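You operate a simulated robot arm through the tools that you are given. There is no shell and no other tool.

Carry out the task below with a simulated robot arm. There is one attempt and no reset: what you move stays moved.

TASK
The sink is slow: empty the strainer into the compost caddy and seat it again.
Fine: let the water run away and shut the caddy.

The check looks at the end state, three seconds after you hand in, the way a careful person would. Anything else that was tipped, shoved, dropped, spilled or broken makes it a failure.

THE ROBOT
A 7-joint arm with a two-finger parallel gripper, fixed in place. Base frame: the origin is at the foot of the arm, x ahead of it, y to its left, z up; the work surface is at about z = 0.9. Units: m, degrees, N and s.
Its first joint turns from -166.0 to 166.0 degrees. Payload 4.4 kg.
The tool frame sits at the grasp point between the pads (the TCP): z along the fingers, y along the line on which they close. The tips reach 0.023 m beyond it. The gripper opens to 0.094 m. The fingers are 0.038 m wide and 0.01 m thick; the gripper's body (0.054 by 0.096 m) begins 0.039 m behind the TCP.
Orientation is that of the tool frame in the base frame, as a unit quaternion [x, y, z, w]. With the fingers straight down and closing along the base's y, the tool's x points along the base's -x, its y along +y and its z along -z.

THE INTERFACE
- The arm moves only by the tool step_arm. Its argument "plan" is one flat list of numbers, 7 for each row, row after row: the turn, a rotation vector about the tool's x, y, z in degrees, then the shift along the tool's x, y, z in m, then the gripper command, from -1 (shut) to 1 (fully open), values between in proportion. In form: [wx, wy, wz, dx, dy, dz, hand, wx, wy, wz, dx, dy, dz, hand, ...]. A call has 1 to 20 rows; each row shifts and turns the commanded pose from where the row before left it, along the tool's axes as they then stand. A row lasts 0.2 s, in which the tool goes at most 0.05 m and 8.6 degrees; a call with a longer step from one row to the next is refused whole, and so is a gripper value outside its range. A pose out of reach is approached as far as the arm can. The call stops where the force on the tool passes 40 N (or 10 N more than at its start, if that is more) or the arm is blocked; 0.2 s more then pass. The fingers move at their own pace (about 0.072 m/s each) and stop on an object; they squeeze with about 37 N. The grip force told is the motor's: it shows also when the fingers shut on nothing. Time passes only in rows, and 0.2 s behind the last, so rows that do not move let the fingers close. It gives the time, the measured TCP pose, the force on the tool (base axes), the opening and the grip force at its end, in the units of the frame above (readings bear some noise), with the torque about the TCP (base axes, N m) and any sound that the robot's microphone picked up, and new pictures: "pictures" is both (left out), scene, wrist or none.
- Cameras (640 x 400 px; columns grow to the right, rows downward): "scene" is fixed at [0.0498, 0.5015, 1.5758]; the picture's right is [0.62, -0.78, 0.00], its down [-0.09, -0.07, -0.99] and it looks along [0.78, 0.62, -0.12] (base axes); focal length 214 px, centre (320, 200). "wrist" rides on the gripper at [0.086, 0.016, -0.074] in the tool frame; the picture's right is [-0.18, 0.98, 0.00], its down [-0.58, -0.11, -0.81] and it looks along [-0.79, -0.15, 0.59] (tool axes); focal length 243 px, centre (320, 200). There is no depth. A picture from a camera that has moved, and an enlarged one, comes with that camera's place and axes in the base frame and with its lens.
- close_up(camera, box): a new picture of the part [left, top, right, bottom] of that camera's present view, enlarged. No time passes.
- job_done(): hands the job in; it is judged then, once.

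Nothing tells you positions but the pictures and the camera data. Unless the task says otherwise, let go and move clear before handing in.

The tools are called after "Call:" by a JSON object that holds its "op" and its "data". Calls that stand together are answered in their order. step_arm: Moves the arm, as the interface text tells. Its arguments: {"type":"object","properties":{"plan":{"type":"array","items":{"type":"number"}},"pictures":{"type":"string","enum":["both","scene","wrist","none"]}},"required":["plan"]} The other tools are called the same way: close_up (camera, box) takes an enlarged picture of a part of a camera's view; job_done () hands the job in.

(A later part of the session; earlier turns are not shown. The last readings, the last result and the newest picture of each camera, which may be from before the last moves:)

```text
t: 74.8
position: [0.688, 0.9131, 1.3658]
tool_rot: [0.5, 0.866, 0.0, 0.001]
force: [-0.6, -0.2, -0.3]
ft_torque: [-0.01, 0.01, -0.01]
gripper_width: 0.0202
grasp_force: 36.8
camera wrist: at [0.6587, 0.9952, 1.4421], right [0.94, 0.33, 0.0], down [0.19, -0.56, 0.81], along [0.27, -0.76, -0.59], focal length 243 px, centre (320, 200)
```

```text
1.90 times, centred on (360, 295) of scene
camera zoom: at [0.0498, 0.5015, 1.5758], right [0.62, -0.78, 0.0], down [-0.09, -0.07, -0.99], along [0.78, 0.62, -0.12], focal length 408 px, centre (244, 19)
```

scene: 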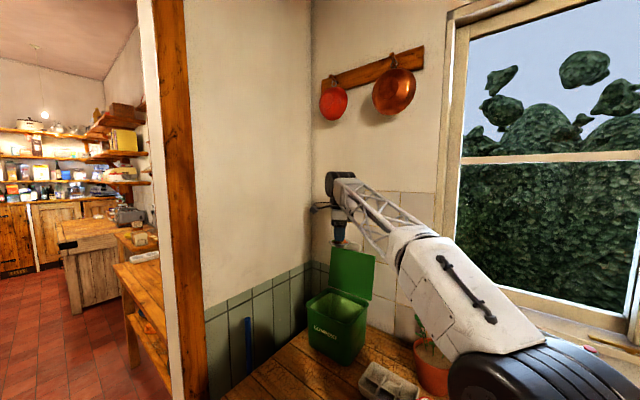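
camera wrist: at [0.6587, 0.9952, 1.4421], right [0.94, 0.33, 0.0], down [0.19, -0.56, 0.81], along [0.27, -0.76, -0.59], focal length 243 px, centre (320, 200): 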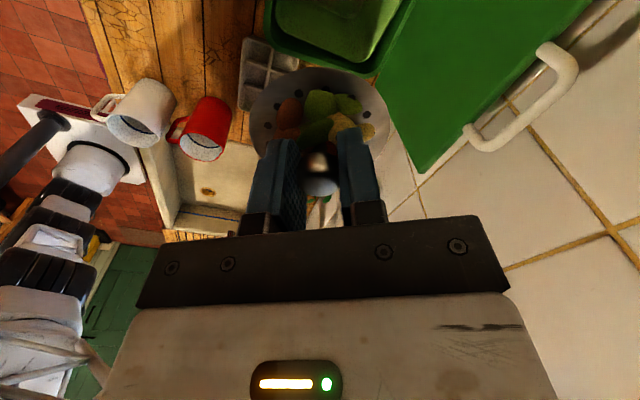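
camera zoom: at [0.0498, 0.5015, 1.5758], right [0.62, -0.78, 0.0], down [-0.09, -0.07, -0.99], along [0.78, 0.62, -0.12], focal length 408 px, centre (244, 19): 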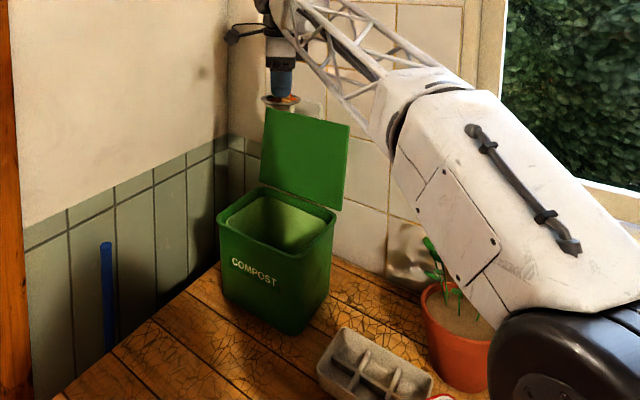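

The strainer hangs over the middle of the caddy opening. I'll turn the wrist back to the tested pouring roll and lower a little.

Call:
{"op": "step_arm", "data": {"plan": [0, 0, -4, 0, 0, 0, -1, 0, 0, -8, 0, 0, 0, -1, 0, 0, -8, 0, 0, 0, -1, 0, 0, -8, 0, 0, 0, -1, 0, 0, -8, 0, 0, 0, -1, 0, 0, -8, 0, 0, 0, -1, 0, 0, -8, 0, 0, 0, -1, 0, 0, -8, 0, 0, 0, -1, 0, 0, -8, 0, 0, 0, -1, 0, 0, -8, 0, 0, 0, -1, 0, 0, -8, 0, 0, 0, -1, 0, 0, -8, 0, 0, 0, -1, 0, 0, -8, 0, 0, 0, -1, 0, 0, -4, 0, 0, 0, -1, 0, 0, 0, 0, 0, 0.015, -1, 0, 0, 0, 0, 0, 0.02, -1, 0, 0, 0, 0, 0, 0.015, -1]}}

Call:
{"op": "close_up", "data": {"camera": "wrist", "box": [180, 0, 460, 230]}}

```text
t: 78.4
position: [0.6904, 0.9145, 1.3148]
tool_rot: [-0.374, 0.927, 0.0, 0.001]
force: [-0.2, -0.4, 0.5]
ft_torque: [0.01, -0.02, 0.05]
gripper_width: 0.0202
grasp_force: 38.1
camera wrist: at [0.6164, 0.8648, 1.3903], right [-0.55, 0.84, 0.0], down [0.49, 0.32, 0.81], along [0.68, 0.44, -0.59], focal length 243 px, centre (320, 200)
```

scene: 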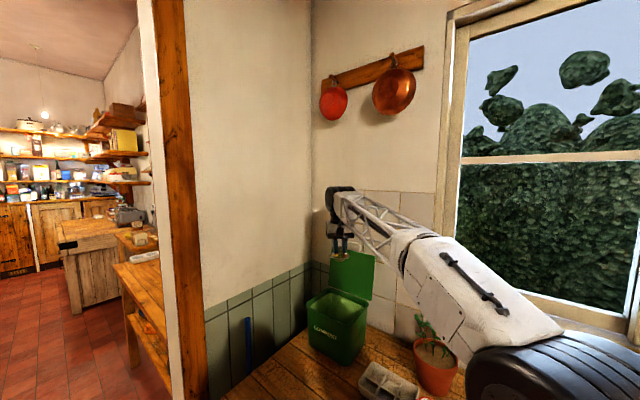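
wrist: 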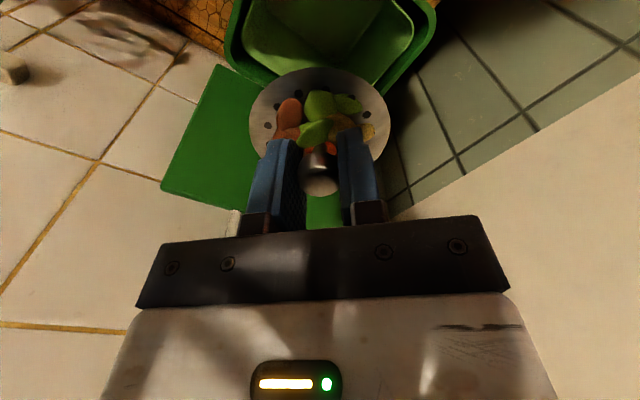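

```text
1.74 times, centred on (320, 115) of wrist
camera zoom: at [0.6164, 0.8648, 1.3903], right [-0.55, 0.84, 0.0], down [0.49, 0.32, 0.81], along [0.68, 0.44, -0.59], focal length 422 px, centre (320, 348)
```

zoom: 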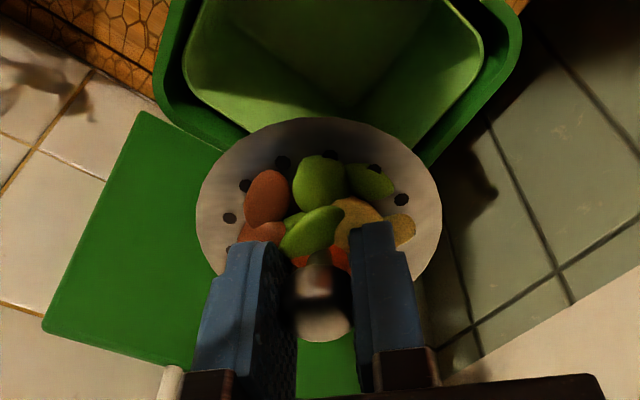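

Everything is lined up: scraps still in the dish, opening below. I'll shift slightly outward and down, then begin tipping to 30°.

Call:
{"op": "step_arm", "data": {"plan": [0, 0, 0, -0.007, 0, 0.015, -1, 0, 0, 0, -0.008, 0, 0.02, -1, 0, 0, 0, 0, 0, 0.008, -1, 0, -4, 0, 0, 0, 0, -1, 0, -6, 0, 0, 0, 0, -1, 0, -6, 0, 0, 0, 0, -1, 0, -6, 0, 0, 0, 0, -1, 0, -6, 0, 0, 0, 0, -1]}}

Call:
{"op": "close_up", "data": {"camera": "scene", "box": [290, 170, 450, 370]}}

```text
t: 80.2
position: [0.7022, 0.9249, 1.2721]
tool_rot: [-0.362, 0.9, 0.09, 0.226]
force: [-0.8, 0.5, -1.3]
ft_torque: [0.04, -0.03, -0.04]
gripper_width: 0.0204
grasp_force: 36.5
camera wrist: at [0.6096, 0.8579, 1.2988], right [-0.56, 0.82, 0.09], down [0.17, 0.01, 0.99], along [0.81, 0.57, -0.15], focal length 243 px, centre (320, 200)
```

scene: 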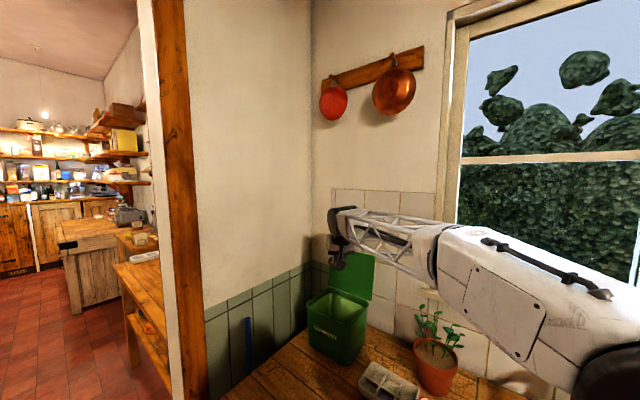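
wrist: 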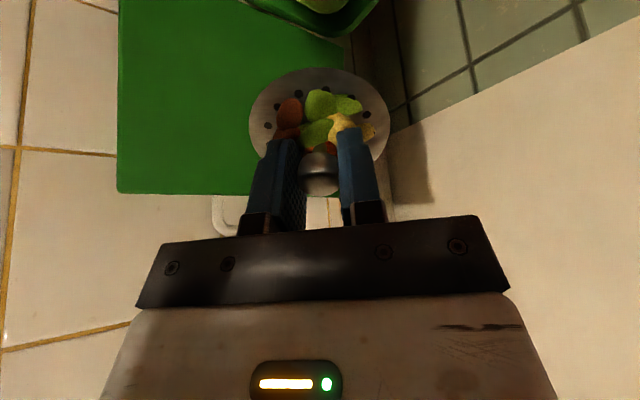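

```text
2.00 times, centred on (370, 270) of scene
camera zoom: at [0.0498, 0.5015, 1.5758], right [0.62, -0.78, 0.0], down [-0.09, -0.07, -0.99], along [0.78, 0.62, -0.12], focal length 429 px, centre (220, 60)
```

zoom: 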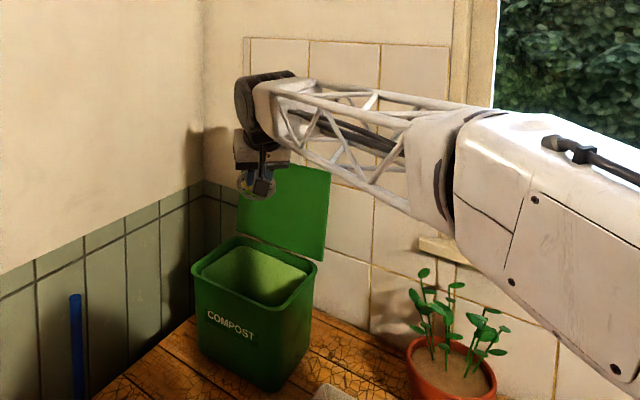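

The scraps hold at ~28° of tilt. I'll carry on tipping to about 75°.

Call:
{"op": "step_arm", "data": {"plan": [0, -6, 0, 0, 0, 0, -1, 0, -6, 0, 0, 0, 0, -1, 0, -6, 0, 0, 0, 0, -1, 0, -6, 0, 0, 0, 0, -1, 0, -6, 0, 0, 0, 0, -1, 0, -6, 0, 0, 0, 0, -1, 0, -6, 0, 0, 0, 0, -1, 0, -5, 0, 0, 0, 0, -1]}}

Call:
{"op": "close_up", "data": {"camera": "wrist", "box": [180, 20, 460, 230]}}

Call:
{"op": "close_up", "data": {"camera": "scene", "box": [290, 220, 450, 390]}}

```text
t: 82.0
position: [0.7009, 0.9235, 1.2729]
tool_rot: [-0.297, 0.734, 0.229, 0.566]
force: [-0.7, -0.5, 0.6]
ft_torque: [-0.01, 0.03, -0.01]
gripper_width: 0.0203
grasp_force: 37.4
camera wrist: at [0.6225, 0.8686, 1.2101], right [-0.65, 0.74, 0.18], down [-0.38, -0.52, 0.77], along [0.66, 0.43, 0.62], focal length 243 px, centre (320, 200)
```

scene: 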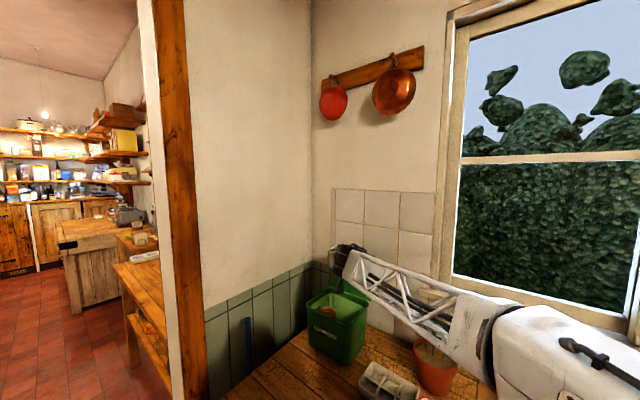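
wrist: 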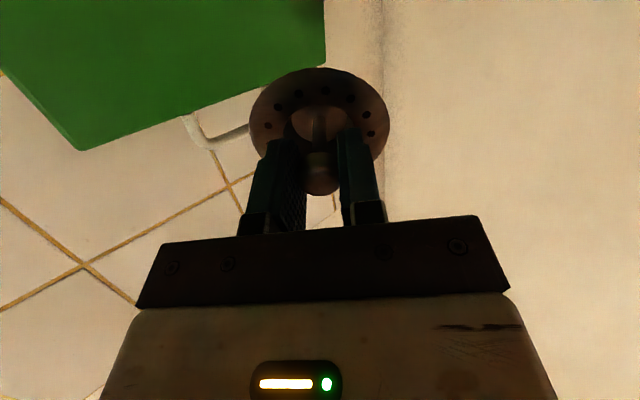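

```text
1.90 times, centred on (320, 125) of wrist
camera zoom: at [0.6225, 0.8686, 1.2101], right [-0.65, 0.74, 0.18], down [-0.38, -0.52, 0.77], along [0.66, 0.43, 0.62], focal length 462 px, centre (320, 343)
```

zoom: 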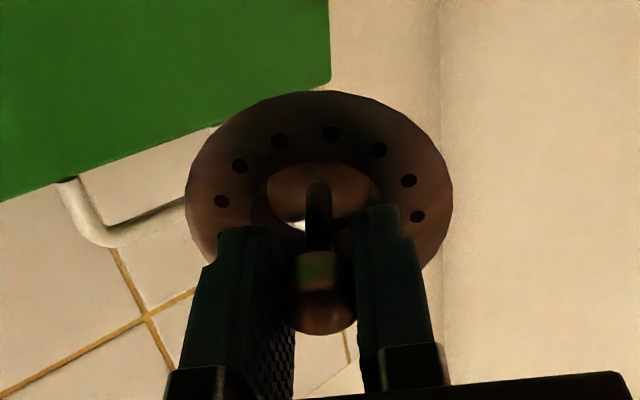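

```text
2.35 times, centred on (370, 305) of scene
camera zoom: at [0.0498, 0.5015, 1.5758], right [0.62, -0.78, 0.0], down [-0.09, -0.07, -0.99], along [0.78, 0.62, -0.12], focal length 505 px, centre (202, -47)
```

zoom: 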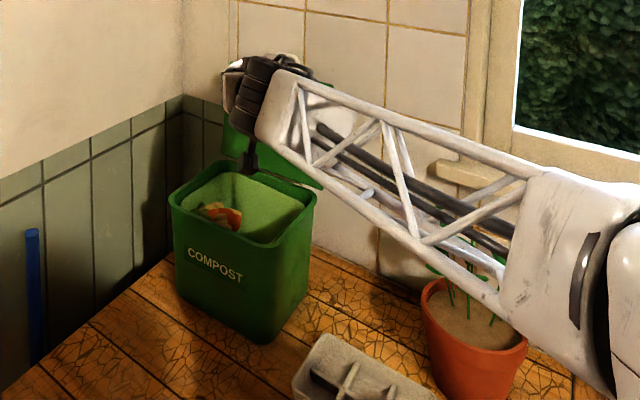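

The scraps have dropped into the caddy. I'll tip further past horizontal and give a small shake so nothing stays in the centre cup.

Call:
{"op": "step_arm", "data": {"plan": [0, -7, 0, 0, 0, 0, -1, 0, -7, 0, 0, 0, 0, -1, 0, -7, 0, 0, 0, 0, -1, 0, -7, 0, 0, 0, 0, -1, 0, -7, 0, 0, 0, 0, -1, 0, 5, 0, 0, 0, 0, -1, 0, -5, 0, 0, 0, 0, -1, 0, 5, 0, 0, 0, 0, -1, 0, -5, 0, 0, 0, 0, -1, 0, 5, 0, 0, 0, 0, -1, 0, -5, 0, 0, 0, 0, -1]}}

Call:
{"op": "close_up", "data": {"camera": "wrist", "box": [180, 20, 460, 230]}}

Call:
{"op": "close_up", "data": {"camera": "scene", "box": [290, 220, 450, 390]}}

```text
t: 84.4
position: [0.6999, 0.924, 1.2712]
tool_rot: [-0.215, 0.531, 0.307, 0.76]
force: [-0.1, 0.1, -0.5]
ft_torque: [-0.02, 0.02, 0.01]
gripper_width: 0.0202
grasp_force: 36.8
camera wrist: at [0.6613, 0.9058, 1.1671], right [-0.73, 0.66, 0.17], down [-0.61, -0.74, 0.27], along [0.31, 0.09, 0.95], focal length 243 px, centre (320, 200)
```

scene: 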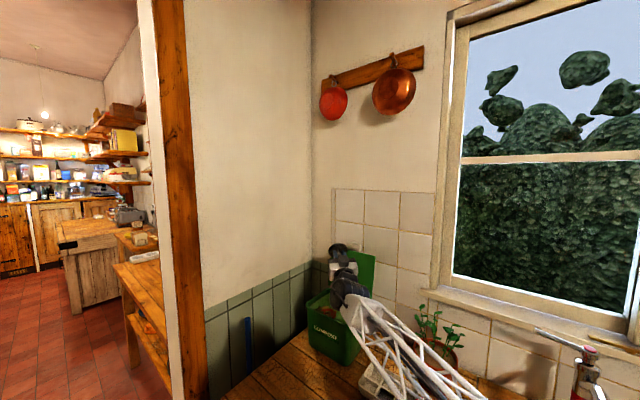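
wrist: 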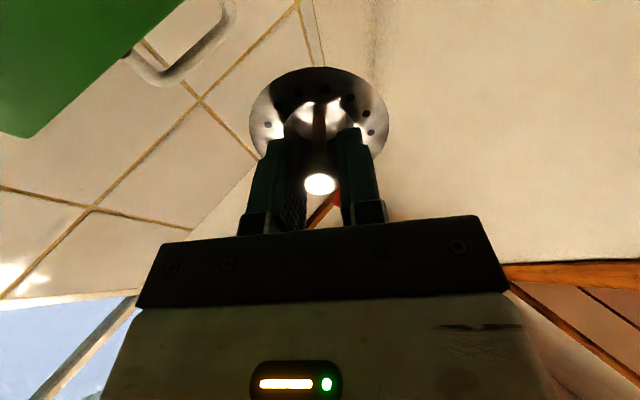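

```text
1.90 times, centred on (320, 125) of wrist
camera zoom: at [0.6613, 0.9058, 1.1671], right [-0.73, 0.66, 0.17], down [-0.61, -0.74, 0.27], along [0.31, 0.09, 0.95], focal length 462 px, centre (320, 343)
```

zoom: 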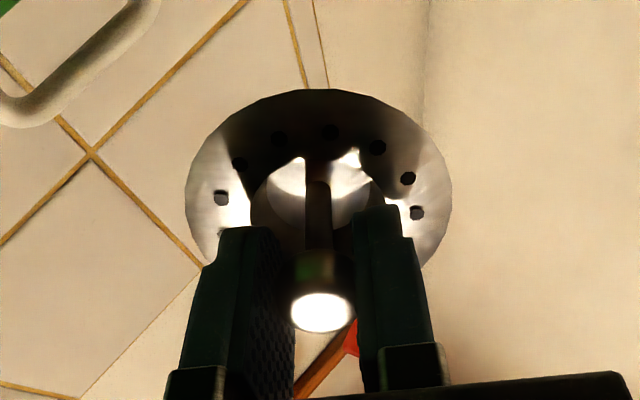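

```text
2.35 times, centred on (370, 305) of scene
camera zoom: at [0.0498, 0.5015, 1.5758], right [0.62, -0.78, 0.0], down [-0.09, -0.07, -0.99], along [0.78, 0.62, -0.12], focal length 505 px, centre (202, -47)
```

zoom: 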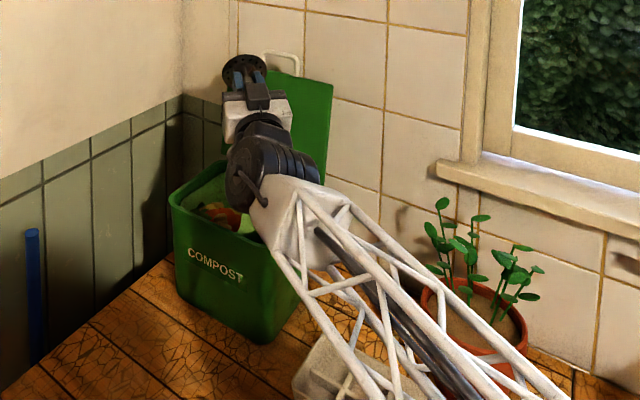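

The dish and its centre cup are empty, and the scraps lie in the caddy. I'll tip it back level over the caddy, then rise.

Call:
{"op": "step_arm", "data": {"plan": [0, 7.86, 0, 0, 0, 0, -1, 0, 7.86, 0, 0, 0, 0, -1, 0, 7.86, 0, 0, 0, 0, -1, 0, 7.86, 0, 0, 0, 0, -1, 0, 7.86, 0, 0, 0, 0, -1, 0, 7.86, 0, 0, 0, 0, -1, 0, 7.86, 0, 0, 0, 0, -1, 0, 7.86, 0, 0, 0, 0, -1, 0, 7.86, 0, 0, 0, 0, -1, 0, 7.86, 0, 0, 0, 0, -1, 0, 7.86, 0, 0, 0, 0, -1, 0, 7.86, 0, 0, 0, 0, -1, 0, 7.86, 0, 0, 0, 0, -1, 0, 7.82, 0, 0, 0, 0, -1, 0, 0, 0, 0, 0, -0.03, -1, 0, 0, 0, 0, 0, -0.03, -1, 0, 0, 0, 0, 0, -0.03, -1]}}

Call:
{"op": "close_up", "data": {"camera": "scene", "box": [290, 200, 490, 400]}}

Call:
{"op": "close_up", "data": {"camera": "wrist", "box": [180, 0, 460, 230]}}

```text
t: 88.0
position: [0.7029, 0.9268, 1.3607]
tool_rot: [-0.374, 0.927, -0.001, 0.0]
force: [-0.5, -0.4, -0.3]
ft_torque: [0.0, -0.02, 0.03]
gripper_width: 0.0201
grasp_force: 36.5
camera wrist: at [0.6279, 0.8763, 1.4359], right [-0.55, 0.84, 0.0], down [0.49, 0.32, 0.81], along [0.67, 0.44, -0.59], focal length 243 px, centre (320, 200)
```

scene: 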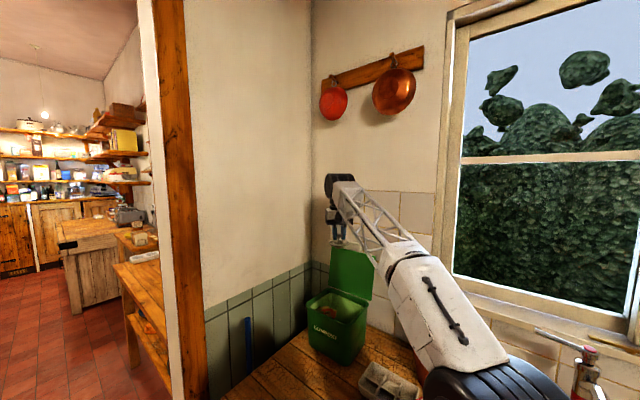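
wrist: 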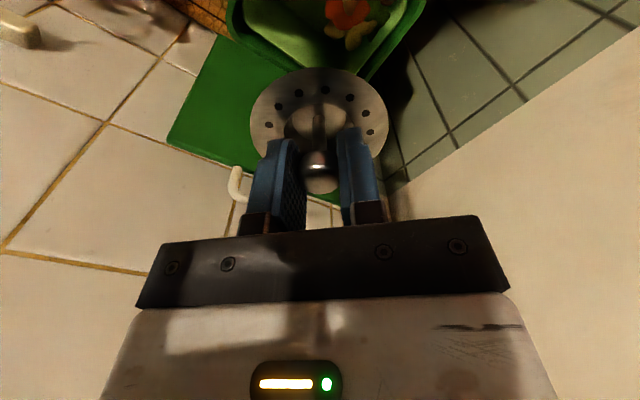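

```text
2.00 times, centred on (390, 300) of scene
camera zoom: at [0.0498, 0.5015, 1.5758], right [0.62, -0.78, 0.0], down [-0.09, -0.07, -0.99], along [0.78, 0.62, -0.12], focal length 429 px, centre (180, 0)
```

zoom: 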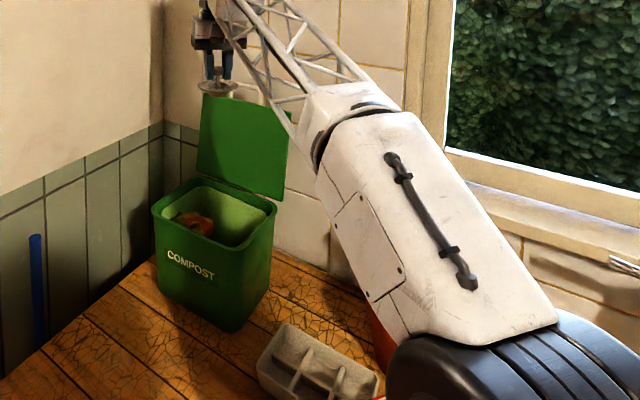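

```text
1.74 times, centred on (320, 115) of wrist
camera zoom: at [0.6279, 0.8763, 1.4359], right [-0.55, 0.84, 0.0], down [0.49, 0.32, 0.81], along [0.67, 0.44, -0.59], focal length 422 px, centre (320, 348)
```

zoom: 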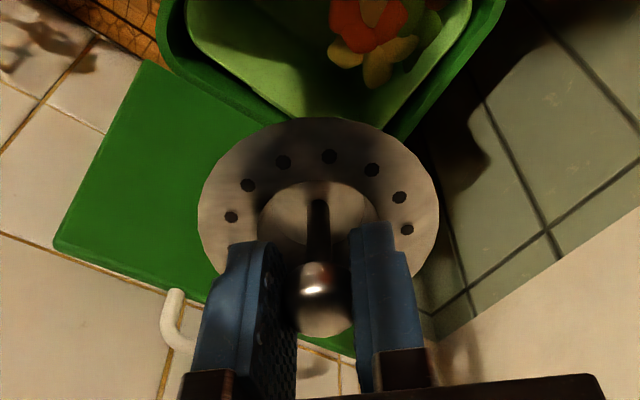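

The strainer is clean and the knob still square in the grip. I'll turn the wrist to the sink orientation and travel back.

Call:
{"op": "step_arm", "data": {"plan": [0, 0, 8, 0, 0, 0, -1, 0, 0, 8, 0, 0, 0, -1, 0, 0, 8, 0, 0, 0, -1, 0, 0, 8, 0, 0, 0, -1, 0, 0, 8, 0, 0, 0, -1, 0, 0, 8, 0, 0, 0, -1, 0, 0, 8, 0, 0, 0, -1, 0, 0, 8, 0, 0, 0, -1, 0, 0, 8, 0, 0, 0, -1, 0, 0, 8, 0, 0, 0, -1, 0, 0, 8, 0, 0, 0, -1, 0, 0, 8, 0, 0, 0, -1, 0, 0, 8, 0, 0, 0, -1, 0, 0, 0, -0.0321, -0.0315, 0, -1, 0, 0, 0, -0.0321, -0.0315, 0, -1, 0, 0, 0, -0.0321, -0.0315, 0, -1, 0, 0, 0, -0.0321, -0.0315, 0, -1, 0, 0, 0, -0.0321, -0.0315, 0, -1, 0, 0, 0, -0.0321, -0.0315, 0, -1, 0, 0, 0, -0.0321, -0.0315, 0, -1]}}

Call:
{"op": "close_up", "data": {"camera": "scene", "box": [290, 240, 490, 400]}}

```text
t: 92.2
position: [0.6215, 0.618, 1.3571]
tool_rot: [0.5, 0.866, -0.001, 0.001]
force: [0.5, 0.4, -2.0]
ft_torque: [0.0, 0.01, 0.0]
gripper_width: 0.0202
grasp_force: 37.2
camera wrist: at [0.592, 0.7005, 1.4322], right [0.94, 0.33, 0.0], down [0.2, -0.56, 0.81], along [0.27, -0.76, -0.59], focal length 243 px, centre (320, 200)
```

scene: 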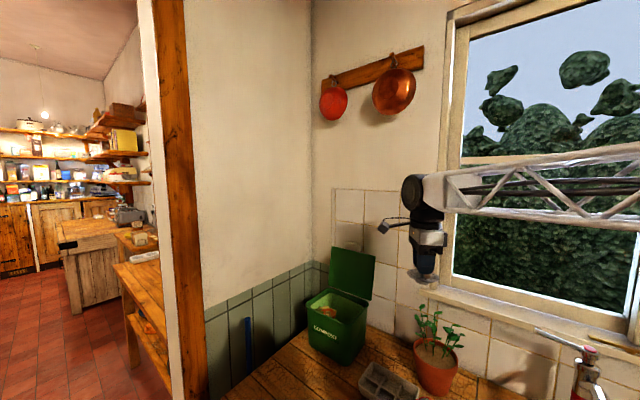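
wrist: 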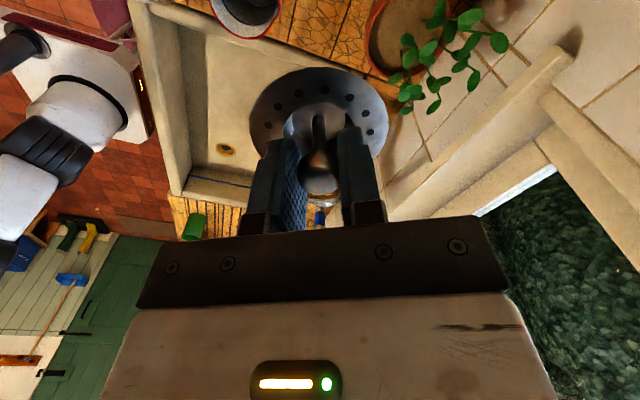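

```text
2.50 times, centred on (390, 320) of scene
camera zoom: at [0.0498, 0.5015, 1.5758], right [0.62, -0.78, 0.0], down [-0.09, -0.07, -0.99], along [0.78, 0.62, -0.12], focal length 536 px, centre (145, -100)
```

zoom: 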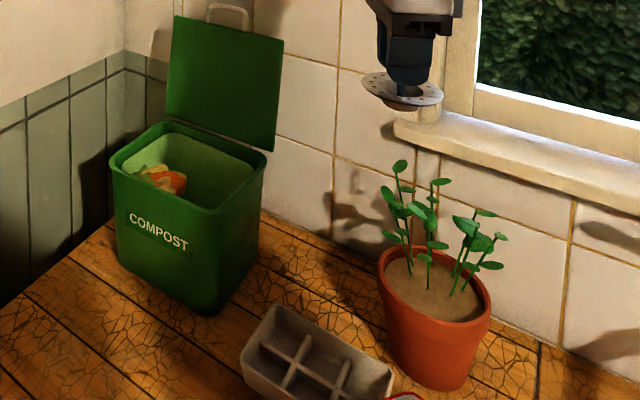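

Call:
{"op": "step_arm", "data": {"plan": [0, 0, 0, -0.0313, -0.0306, 0, -1, 0, 0, 0, -0.0313, -0.0306, 0, -1, 0, 0, 0, -0.0313, -0.0306, 0, -1, 0, 0, 0, -0.0313, -0.0306, 0, -1, 0, 0, 0, -0.0313, -0.0306, 0, -1, 0, 0, 0, -0.0313, -0.0306, 0, -1, 0, 0, 0, -0.0313, -0.0306, 0, -1, 0, 0, 0, -0.0313, -0.0306, 0, -1, 0, 0, 0, -0.0313, -0.0306, 0, -1, 0, 0, 0, -0.0313, -0.0306, 0, -1, 0, 0, 0, -0.0313, -0.0306, 0, -1, 0, 0, 0, -0.0313, -0.0306, 0, -1, 0, 0, 0, -0.0313, -0.0306, 0, -1, 0, 0, 0, -0.0313, -0.0306, 0, -1, 0, 0, 0, 0, 0, 0, -1], "pictures": "wrist"}}

```text
t: 95.4
position: [0.4701, 0.0274, 1.3641]
tool_rot: [0.501, 0.866, 0.001, 0.001]
force: [1.0, 0.6, -0.2]
ft_torque: [0.04, 0.0, 0.03]
gripper_width: 0.0203
grasp_force: 36.9
camera wrist: at [0.4404, 0.1089, 1.439], right [0.94, 0.33, 0.0], down [0.19, -0.56, 0.81], along [0.27, -0.76, -0.59], focal length 243 px, centre (320, 200)
```

wrist: 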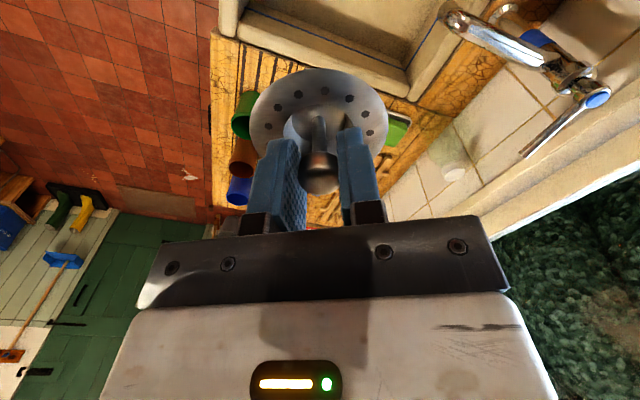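

Back over the drain; I'll descend to about 10 cm above the seat, then re-read the pose.

Call:
{"op": "step_arm", "data": {"plan": [0, 0, 0, -0.001, -0.001, 0.042, -1, 0, 0, 0, -0.001, -0.001, 0.042, -1, 0, 0, 0, -0.001, -0.001, 0.042, -1, 0, 0, 0, 0, 0, 0.042, -1, 0, 0, 0, 0, 0, 0.042, -1, 0, 0, 0, 0, 0, 0.042, -1, 0, 0, 0, 0, 0, 0.042, -1, 0, 0, 0, 0, 0, 0.042, -1, 0, 0, 0, 0, 0, 0.042, -1, 0, 0, 0, 0, 0, 0.042, -1, 0, 0, 0, 0, 0, 0.03, -1, 0, 0, 0, 0, 0, 0, -1], "pictures": "wrist"}}

Call:
{"op": "close_up", "data": {"camera": "wrist", "box": [180, 0, 460, 230]}}

Call:
{"op": "step_arm", "data": {"plan": [0, 0, 0, 0, 0, 0, -1], "pictures": "none"}}

Call:
{"op": "step_arm", "data": {"plan": [0, 0, 0, 0, 0, 0, -1], "pictures": "none"}}

```text
t: 98.0
position: [0.4707, 0.0221, 0.9103]
tool_rot: [0.5, 0.866, 0.001, 0.002]
force: [-0.6, -0.4, -1.0]
ft_torque: [-0.02, -0.02, -0.06]
gripper_width: 0.02
grasp_force: 36.8
camera wrist: at [0.4415, 0.1035, 0.9848], right [0.94, 0.33, 0.0], down [0.19, -0.56, 0.81], along [0.27, -0.76, -0.59], focal length 243 px, centre (320, 200)
```

wrist: 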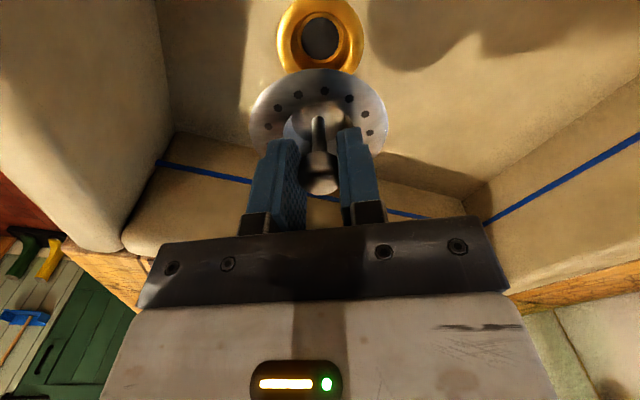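

```text
1.74 times, centred on (320, 115) of wrist
camera zoom: at [0.4415, 0.1035, 0.9848], right [0.94, 0.33, 0.0], down [0.19, -0.56, 0.81], along [0.27, -0.76, -0.59], focal length 422 px, centre (320, 348)
```

zoom: 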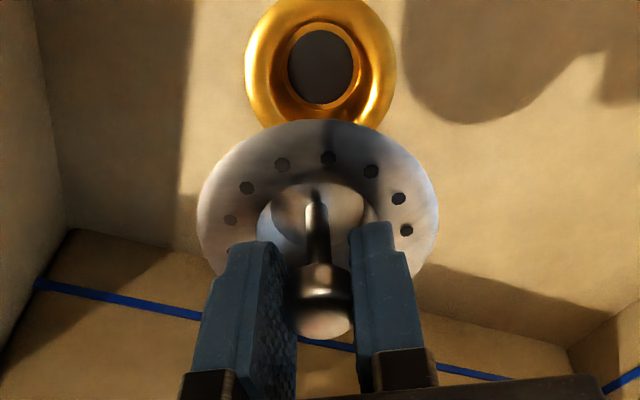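

```text
t: 98.4
position: [0.4707, 0.022, 0.9091]
tool_rot: [0.501, 0.865, 0.001, 0.0]
force: [-0.2, -0.1, -1.0]
ft_torque: [-0.03, 0.0, 0.01]
gripper_width: 0.0202
grasp_force: 36.7
```

```text
t: 98.8
position: [0.4703, 0.022, 0.9091]
tool_rot: [0.501, 0.866, 0.0, 0.001]
force: [1.2, -0.2, 0.0]
ft_torque: [0.01, -0.01, 0.0]
gripper_width: 0.0203
grasp_force: 37.2
```

The drain is right below; I'll trim the 2 mm offset and lower toward the seat.

Call:
{"op": "step_arm", "data": {"plan": [0, 0, 0, 0.001, -0.00025, 0.02, -1, 0, 0, 0, 0.001, -0.00025, 0.02, -1, 0, 0, 0, 0, 0, 0.015, -1, 0, 0, 0, 0, 0, 0.01, -1, 0, 0, 0, 0, 0, 0.01, -1, 0, 0, 0, 0, 0, 0, -1], "pictures": "wrist"}}

Call:
{"op": "close_up", "data": {"camera": "wrist", "box": [180, 0, 460, 230]}}

```text
t: 100.2
position: [0.4662, 0.0246, 0.8377]
tool_rot: [0.501, 0.866, 0.001, 0.0]
force: [-1.1, -0.2, -0.4]
ft_torque: [0.02, -0.04, 0.0]
gripper_width: 0.0203
grasp_force: 37.8
camera wrist: at [0.4385, 0.1059, 0.9125], right [0.94, 0.33, 0.0], down [0.19, -0.56, 0.81], along [0.27, -0.76, -0.59], focal length 243 px, centre (320, 200)
```

wrist: 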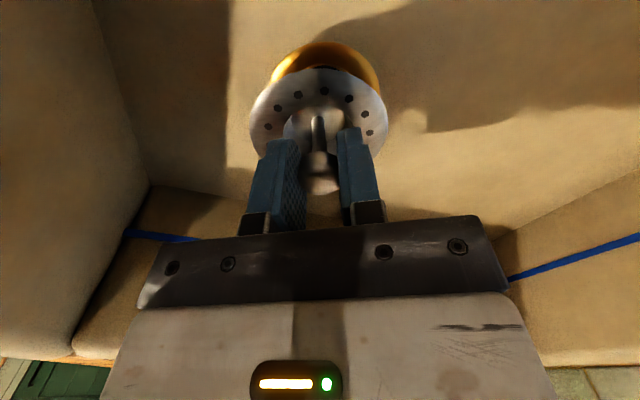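

```text
1.74 times, centred on (320, 115) of wrist
camera zoom: at [0.4385, 0.1059, 0.9125], right [0.94, 0.33, 0.0], down [0.19, -0.56, 0.81], along [0.27, -0.76, -0.59], focal length 422 px, centre (320, 348)
```

zoom: 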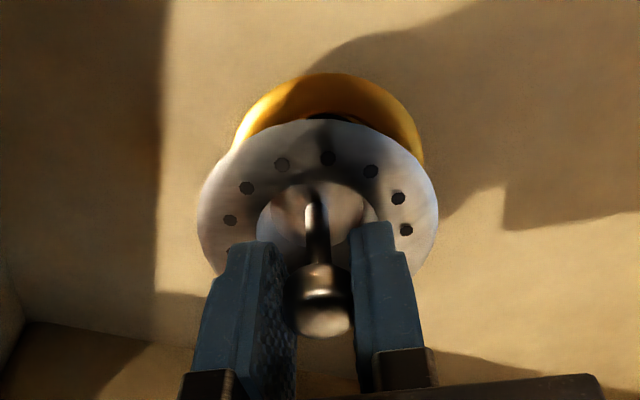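

Comparing with the lift picture, I'm about 2–3 mm off along the finger-closing direction; the readings agree. I'll correct and re-read.

Call:
{"op": "step_arm", "data": {"plan": [0, 0, 0, -0.002, 0.0022, 0, -1, 0, 0, 0, 0, 0, 0, -1], "pictures": "wrist"}}

Call:
{"op": "close_up", "data": {"camera": "wrist", "box": [180, 30, 460, 230]}}

Call:
{"op": "step_arm", "data": {"plan": [0, 0, 0, 0, 0, 0, -1], "pictures": "none"}}

Call:
{"op": "step_arm", "data": {"plan": [0, 0, 0, 0, 0, 0, -1], "pictures": "none"}}

```text
t: 100.8
position: [0.4714, 0.024, 0.8365]
tool_rot: [0.501, 0.866, 0.001, 0.0]
force: [0.4, -0.3, 0.5]
ft_torque: [-0.01, 0.03, 0.03]
gripper_width: 0.0202
grasp_force: 36.7
camera wrist: at [0.4408, 0.1058, 0.9123], right [0.94, 0.33, 0.0], down [0.19, -0.56, 0.81], along [0.27, -0.76, -0.59], focal length 243 px, centre (320, 200)
```

wrist: 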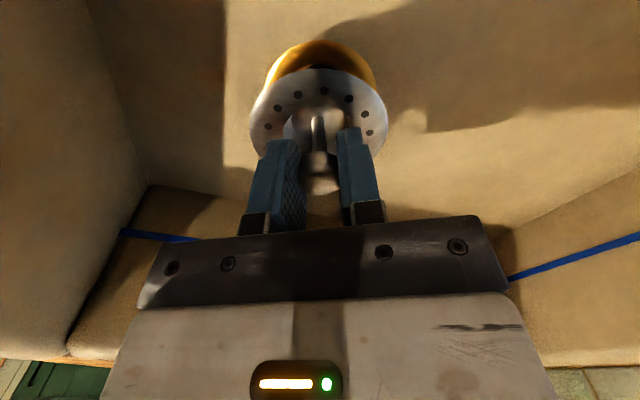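

```text
2.00 times, centred on (320, 130) of wrist
camera zoom: at [0.4408, 0.1058, 0.9123], right [0.94, 0.33, 0.0], down [0.19, -0.56, 0.81], along [0.27, -0.76, -0.59], focal length 485 px, centre (320, 340)
```

zoom: 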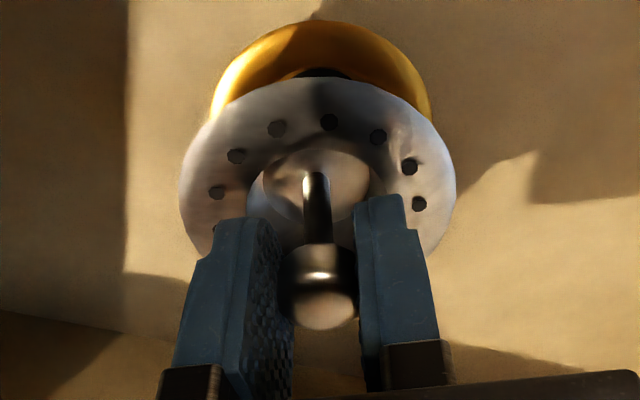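

```text
t: 101.2
position: [0.4699, 0.0238, 0.8382]
tool_rot: [0.501, 0.865, 0.0, 0.001]
force: [-0.4, 0.6, 0.3]
ft_torque: [0.0, -0.02, 0.02]
gripper_width: 0.0202
grasp_force: 37.2
```

```text
t: 101.6
position: [0.4695, 0.0236, 0.8364]
tool_rot: [0.501, 0.866, 0.001, 0.001]
force: [-1.0, -0.4, -0.5]
ft_torque: [0.02, 0.01, 0.0]
gripper_width: 0.0204
grasp_force: 37.0
```

Aligned within about a millimetre. I'll lower the last 33 mm in small steps, watching the force.

Call:
{"op": "step_arm", "data": {"plan": [0, 0, 0, 0, -0.0008, 0.006, -1, 0, 0, 0, 0, 0, 0.006, -1, 0, 0, 0, 0, 0, 0.006, -1, 0, 0, 0, 0, 0, 0.005, -1, 0, 0, 0, 0, 0, 0.005, -1, 0, 0, 0, 0, 0, 0.003, -1], "pictures": "wrist"}}

Call:
{"op": "close_up", "data": {"camera": "wrist", "box": [180, 30, 460, 230]}}

```text
t: 103.0
position: [0.4691, 0.0232, 0.806]
tool_rot: [0.501, 0.866, 0.0, 0.001]
force: [-2.9, -1.8, 7.8]
ft_torque: [0.1, -0.13, 0.01]
gripper_width: 0.0203
grasp_force: 36.7
camera wrist: at [0.4407, 0.1047, 0.8821], right [0.94, 0.33, 0.0], down [0.19, -0.56, 0.81], along [0.27, -0.76, -0.59], focal length 243 px, centre (320, 200)
```

wrist: 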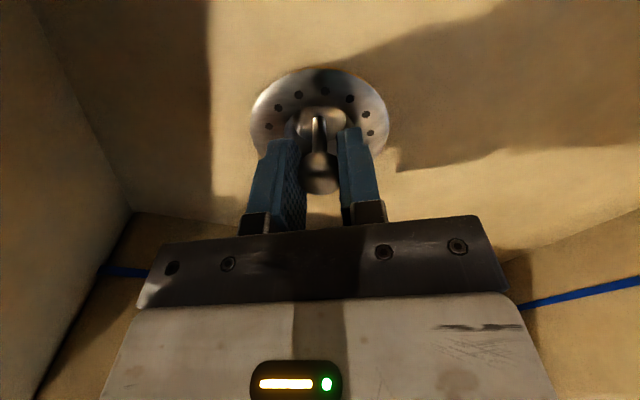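

```text
2.00 times, centred on (320, 130) of wrist
camera zoom: at [0.4407, 0.1047, 0.8821], right [0.94, 0.33, 0.0], down [0.19, -0.56, 0.81], along [0.27, -0.76, -0.59], focal length 485 px, centre (320, 340)
```

zoom: 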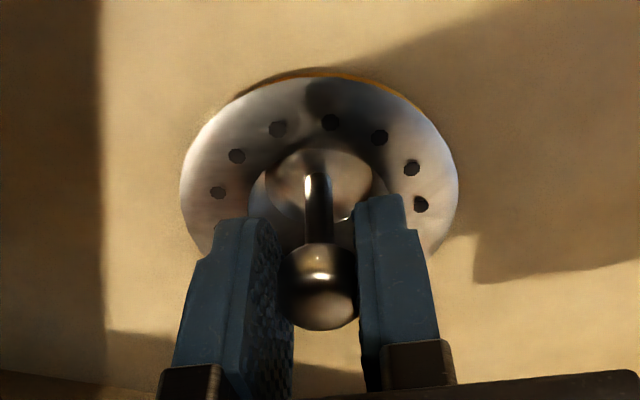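

It touched at z 0.806 with a slight sideways push, about 2 mm short of the recorded seat. I'll nudge sideways 1 mm and press gently down.

Call:
{"op": "step_arm", "data": {"plan": [0, 0, 0, 0, -0.0012, 0, -1, 0, 0, 0, 0, 0, 0.002, -1, 0, 0, 0, 0, 0, 0, -1], "pictures": "wrist"}}

Call:
{"op": "close_up", "data": {"camera": "wrist", "box": [180, 30, 460, 230]}}

```text
t: 103.8
position: [0.4702, 0.021, 0.8042]
tool_rot: [0.501, 0.865, 0.002, 0.001]
force: [1.3, -4.5, 29.5]
ft_torque: [-0.11, -0.08, -0.03]
gripper_width: 0.02
grasp_force: 37.0
camera wrist: at [0.4399, 0.1046, 0.8797], right [0.94, 0.33, 0.0], down [0.19, -0.56, 0.81], along [0.27, -0.76, -0.59], focal length 243 px, centre (320, 200)
```

wrist: 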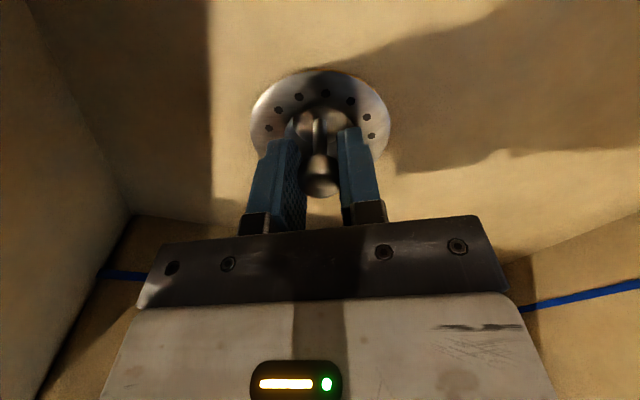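

```text
2.00 times, centred on (320, 130) of wrist
camera zoom: at [0.4399, 0.1046, 0.8797], right [0.94, 0.33, 0.0], down [0.19, -0.56, 0.81], along [0.27, -0.76, -0.59], focal length 485 px, centre (320, 340)
```

zoom: 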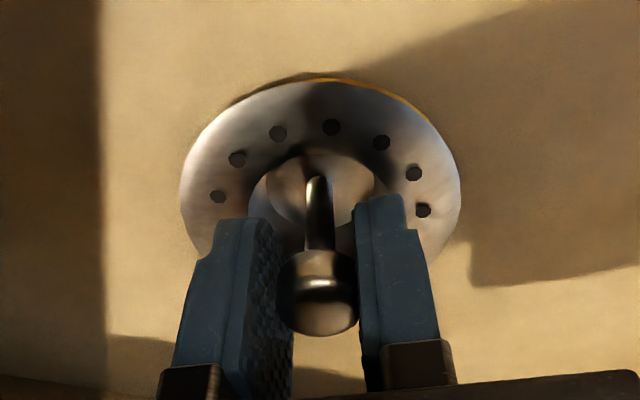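

It's bearing on its seat at the recorded height (29 N down). I'll ease the pressure, then open the fingers.

Call:
{"op": "step_arm", "data": {"plan": [0, 0, 0, 0, 0, -0.0015, -1, 0, 0, 0, 0, 0, 0, -1], "pictures": "none"}}

```text
t: 104.4
position: [0.4677, 0.0234, 0.8048]
tool_rot: [0.501, 0.865, 0.0, 0.0]
force: [4.4, 14.8, 5.1]
ft_torque: [0.44, -0.07, -0.07]
gripper_width: 0.0203
grasp_force: 36.6
```

Call:
{"op": "step_arm", "data": {"plan": [0, 0, 0, 0.0017, 0.0012, 0, -1, 0, 0, 0, 0, 0, 0, -1], "pictures": "none"}}

```text
t: 105.0
position: [0.4681, 0.0235, 0.8052]
tool_rot: [0.501, 0.866, 0.0, 0.0]
force: [-0.9, 0.4, -0.5]
ft_torque: [0.04, -0.01, 0.0]
gripper_width: 0.0203
grasp_force: 36.4
```

The forces are now all near zero. I'll lower 1 mm and open the fingers.

Call:
{"op": "step_arm", "data": {"plan": [0, 0, 0, 0, 0, 0.0008, -1, 0, 0, 0, 0, 0, 0, -0.4, 0, 0, 0, 0, 0, 0, 0.1, 0, 0, 0, 0, 0, 0, 0.1], "pictures": "wrist"}}

Call:
{"op": "close_up", "data": {"camera": "wrist", "box": [180, 30, 460, 230]}}

```text
t: 106.0
position: [0.4687, 0.0246, 0.8037]
tool_rot: [0.501, 0.866, 0.002, 0.001]
force: [-0.3, 0.1, 0.1]
ft_torque: [-0.04, 0.0, 0.01]
gripper_width: 0.0517
grasp_force: 0.0
camera wrist: at [0.4392, 0.1058, 0.8804], right [0.94, 0.33, 0.0], down [0.19, -0.56, 0.81], along [0.27, -0.76, -0.59], focal length 243 px, centre (320, 200)
```

wrist: 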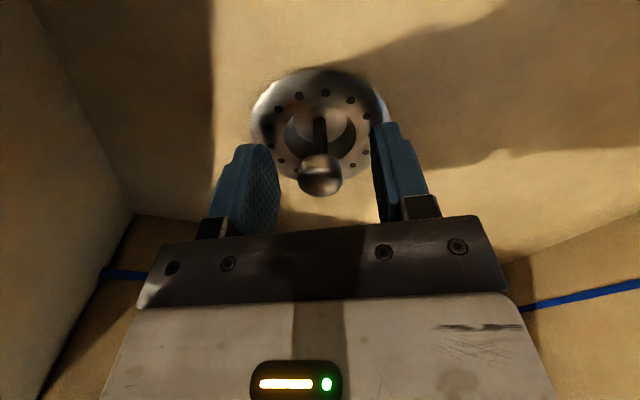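

```text
2.00 times, centred on (320, 130) of wrist
camera zoom: at [0.4392, 0.1058, 0.8804], right [0.94, 0.33, 0.0], down [0.19, -0.56, 0.81], along [0.27, -0.76, -0.59], focal length 485 px, centre (320, 340)
```

zoom: 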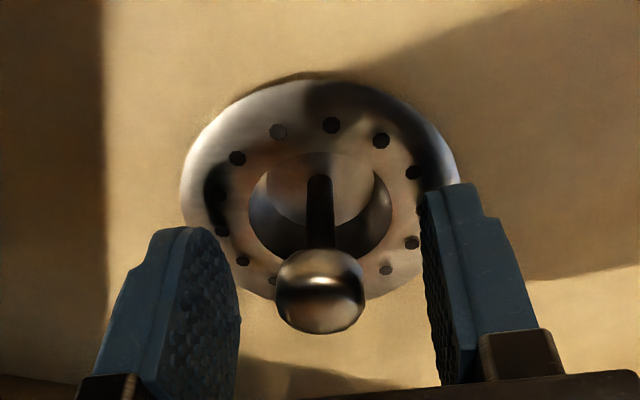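

The strainer sits over the drain with the brass ring hidden. I'll rise straight up to the same spot as before the grasp and compare the view.

Call:
{"op": "step_arm", "data": {"plan": [0, 0, 0, 0, 0, -0.01, 0.1, 0, 0, 0, 0, 0, -0.02, 0.1, 0, 0, 0, 0, 0, -0.028, 0.1], "pictures": "wrist"}}

Call:
{"op": "close_up", "data": {"camera": "wrist", "box": [200, 30, 440, 230]}}

```text
t: 106.8
position: [0.4695, 0.0222, 0.8627]
tool_rot: [0.501, 0.865, 0.001, 0.0]
force: [0.3, -0.7, 0.1]
ft_torque: [0.02, -0.01, -0.01]
gripper_width: 0.0517
grasp_force: 0.1
camera wrist: at [0.4406, 0.1043, 0.9383], right [0.94, 0.33, 0.0], down [0.19, -0.56, 0.81], along [0.27, -0.76, -0.59], focal length 243 px, centre (320, 200)
```

wrist: 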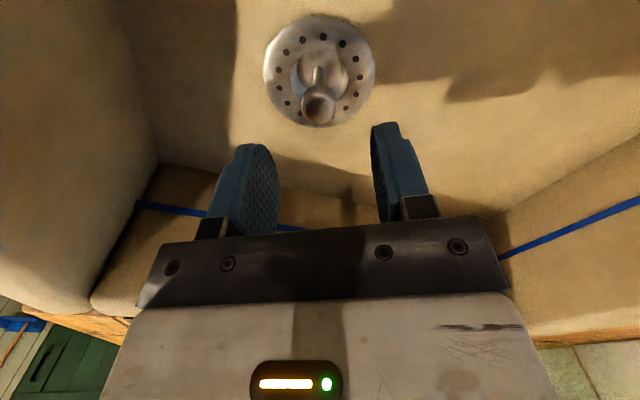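

```text
2.00 times, centred on (320, 130) of wrist
camera zoom: at [0.4406, 0.1043, 0.9383], right [0.94, 0.33, 0.0], down [0.19, -0.56, 0.81], along [0.27, -0.76, -0.59], focal length 485 px, centre (320, 340)
```

zoom: 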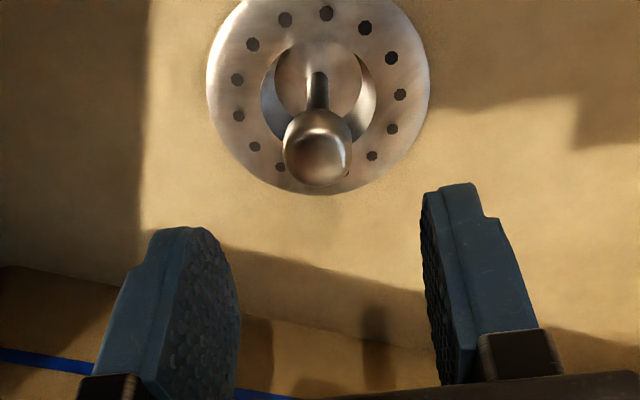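

The view matches the original seated view: level and centred. I'll rise to travel height and look over the whole sink.

Call:
{"op": "step_arm", "data": {"plan": [0, 0, 0, 0, 0, -0.03, 0.1, 0, 0, 0, 0, 0, -0.045, 0.1, 0, 0, 0, 0, 0, -0.045, 0.1, 0, 0, 0, 0, 0, -0.045, 0.1], "pictures": "wrist"}}

Call:
{"op": "close_up", "data": {"camera": "wrist", "box": [230, 0, 430, 120]}}

```text
t: 107.8
position: [0.466, 0.0239, 1.0255]
tool_rot: [0.5, 0.866, 0.001, 0.0]
force: [0.4, -0.1, -0.2]
ft_torque: [0.01, 0.01, -0.02]
gripper_width: 0.0517
grasp_force: 0.0
camera wrist: at [0.4376, 0.1054, 1.1016], right [0.94, 0.33, 0.0], down [0.19, -0.56, 0.81], along [0.27, -0.76, -0.59], focal length 243 px, centre (320, 200)
```

wrist: 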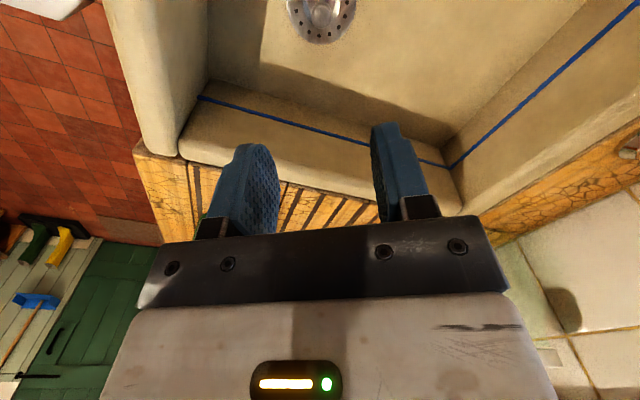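

```text
3.20 times, centred on (330, 60) of wrist
camera zoom: at [0.4376, 0.1054, 1.1016], right [0.94, 0.33, 0.0], down [0.19, -0.56, 0.81], along [0.27, -0.76, -0.59], focal length 776 px, centre (288, 648)
```

zoom: 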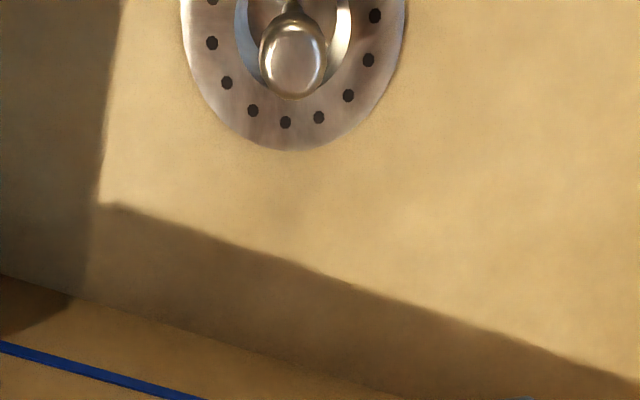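

The strainer sits flush and the sink is dry. Now up and over to the caddy to shut the lid.

Call:
{"op": "step_arm", "data": {"plan": [0, 0, 0, 0, 0, -0.045, 0.1, 0, 0, 0, 0, 0, -0.045, 0.1, 0, 0, 0, 0, 0, -0.045, 0.1, 0, 0, 0, 0, 0, -0.045, 0.1, 0, 0, 0, 0, 0, -0.045, 0.1, 0, 0, 0, 0, 0, -0.045, 0.1, 0, 0, 0, 0, 0, -0.045, 0.1, 0, 0, 0, 0, 0, -0.045, 0.1, 0, 0, 0, 0.0342, 0.0274, 0, 0.1, 0, 0, 0, 0.0342, 0.0274, 0, 0.1, 0, 0, 0, 0.0342, 0.0274, 0, 0.1, 0, 0, 0, 0.0342, 0.0274, 0, 0.1, 0, 0, 0, 0.0342, 0.0274, 0, 0.1, 0, 0, 0, 0.0342, 0.0274, 0, 0.1, 0, 0, 0, 0.0342, 0.0274, 0, 0.1, 0, 0, 0, 0.0342, 0.0274, 0, 0.1, 0, 0, 0, 0.0342, 0.0274, 0, 0.1, 0, 0, 0, 0.0342, 0.0274, 0, 0.1, 0, 0, 0, 0.0342, 0.0274, 0, 0.1, 0, 0, 0, 0.0342, 0.0274, 0, 0.1]}}

Call:
{"op": "step_arm", "data": {"plan": [0, 0, 0, 0.0342, 0.0274, 0, 0.1, 0, 0, 0, 0.0342, 0.0274, 0, 0.1, 0, 0, 0, 0.0342, 0.0274, 0, 0.1, 0, 0, 0, 0.0342, 0.0274, 0, 0.1, 0, 0, 0, 0.0342, 0.0274, 0, 0.1, -7.51, -0.13, 2.07, 0, 0, 0, 0.1, -7.51, -0.13, 2.07, 0, 0, 0, 0.1, -7.51, -0.13, 2.07, 0, 0, 0, 0.1, -7.51, -0.13, 2.07, 0, 0, 0, 0.1, -7.51, -0.13, 2.07, 0, 0, 0, 0.1, -7.51, -0.13, 2.07, 0, 0, 0, 0.1, -7.51, -0.13, 2.07, 0, 0, 0, 0.1, -7.51, -0.13, 2.07, 0, 0, 0, 0.1]}}

```text
t: 112.0
position: [0.5459, 0.5432, 1.3888]
tool_rot: [0.501, 0.866, 0.001, 0.0]
force: [-0.4, 0.6, 0.7]
ft_torque: [-0.01, -0.05, 0.0]
gripper_width: 0.0518
grasp_force: 0.1
camera wrist: at [0.5174, 0.6241, 1.4637], right [0.94, 0.33, 0.0], down [0.19, -0.56, 0.81], along [0.27, -0.76, -0.59], focal length 243 px, centre (320, 200)
```

scene: 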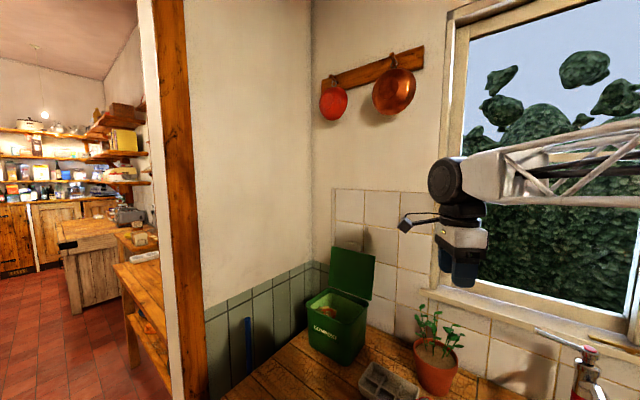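
wrist: 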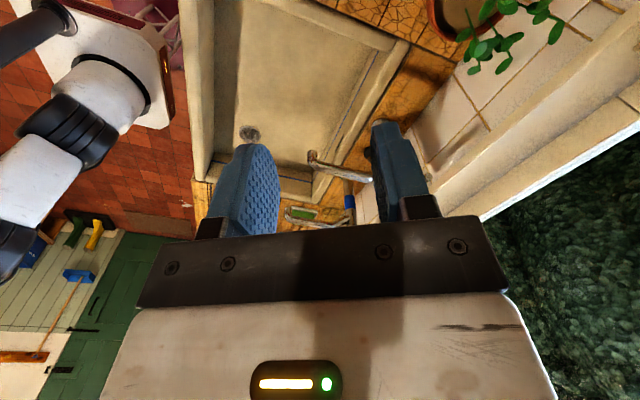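

```text
t: 114.8
position: [0.5811, 0.7599, 1.3887]
tool_rot: [0.547, 0.671, 0.429, 0.259]
force: [-0.3, -0.4, 0.5]
ft_torque: [0.01, 0.03, 0.02]
gripper_width: 0.0518
grasp_force: 0.1
camera wrist: at [0.5066, 0.8201, 1.4507], right [0.55, -0.14, 0.82], down [-0.56, -0.8, 0.24], along [0.62, -0.59, -0.52], focal length 243 px, centre (320, 200)
```

scene: 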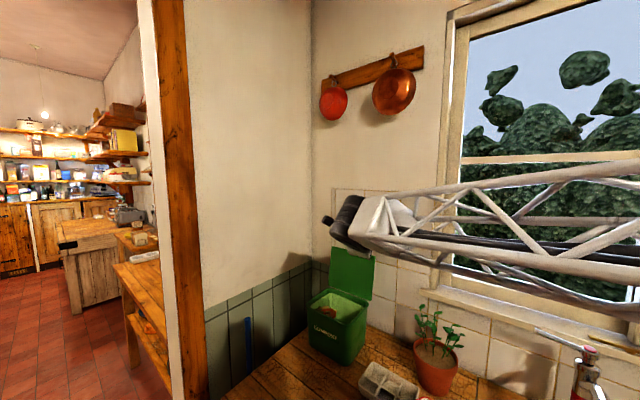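
wrist: 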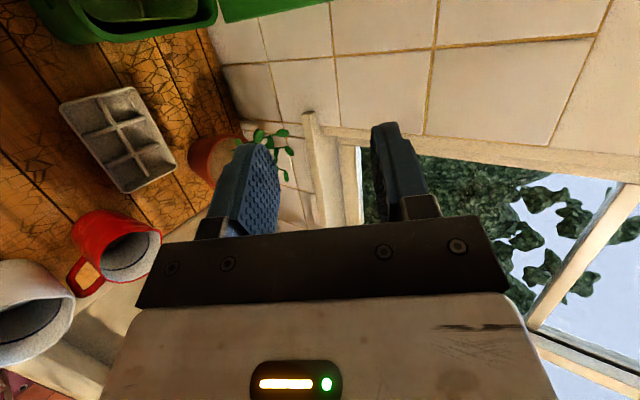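

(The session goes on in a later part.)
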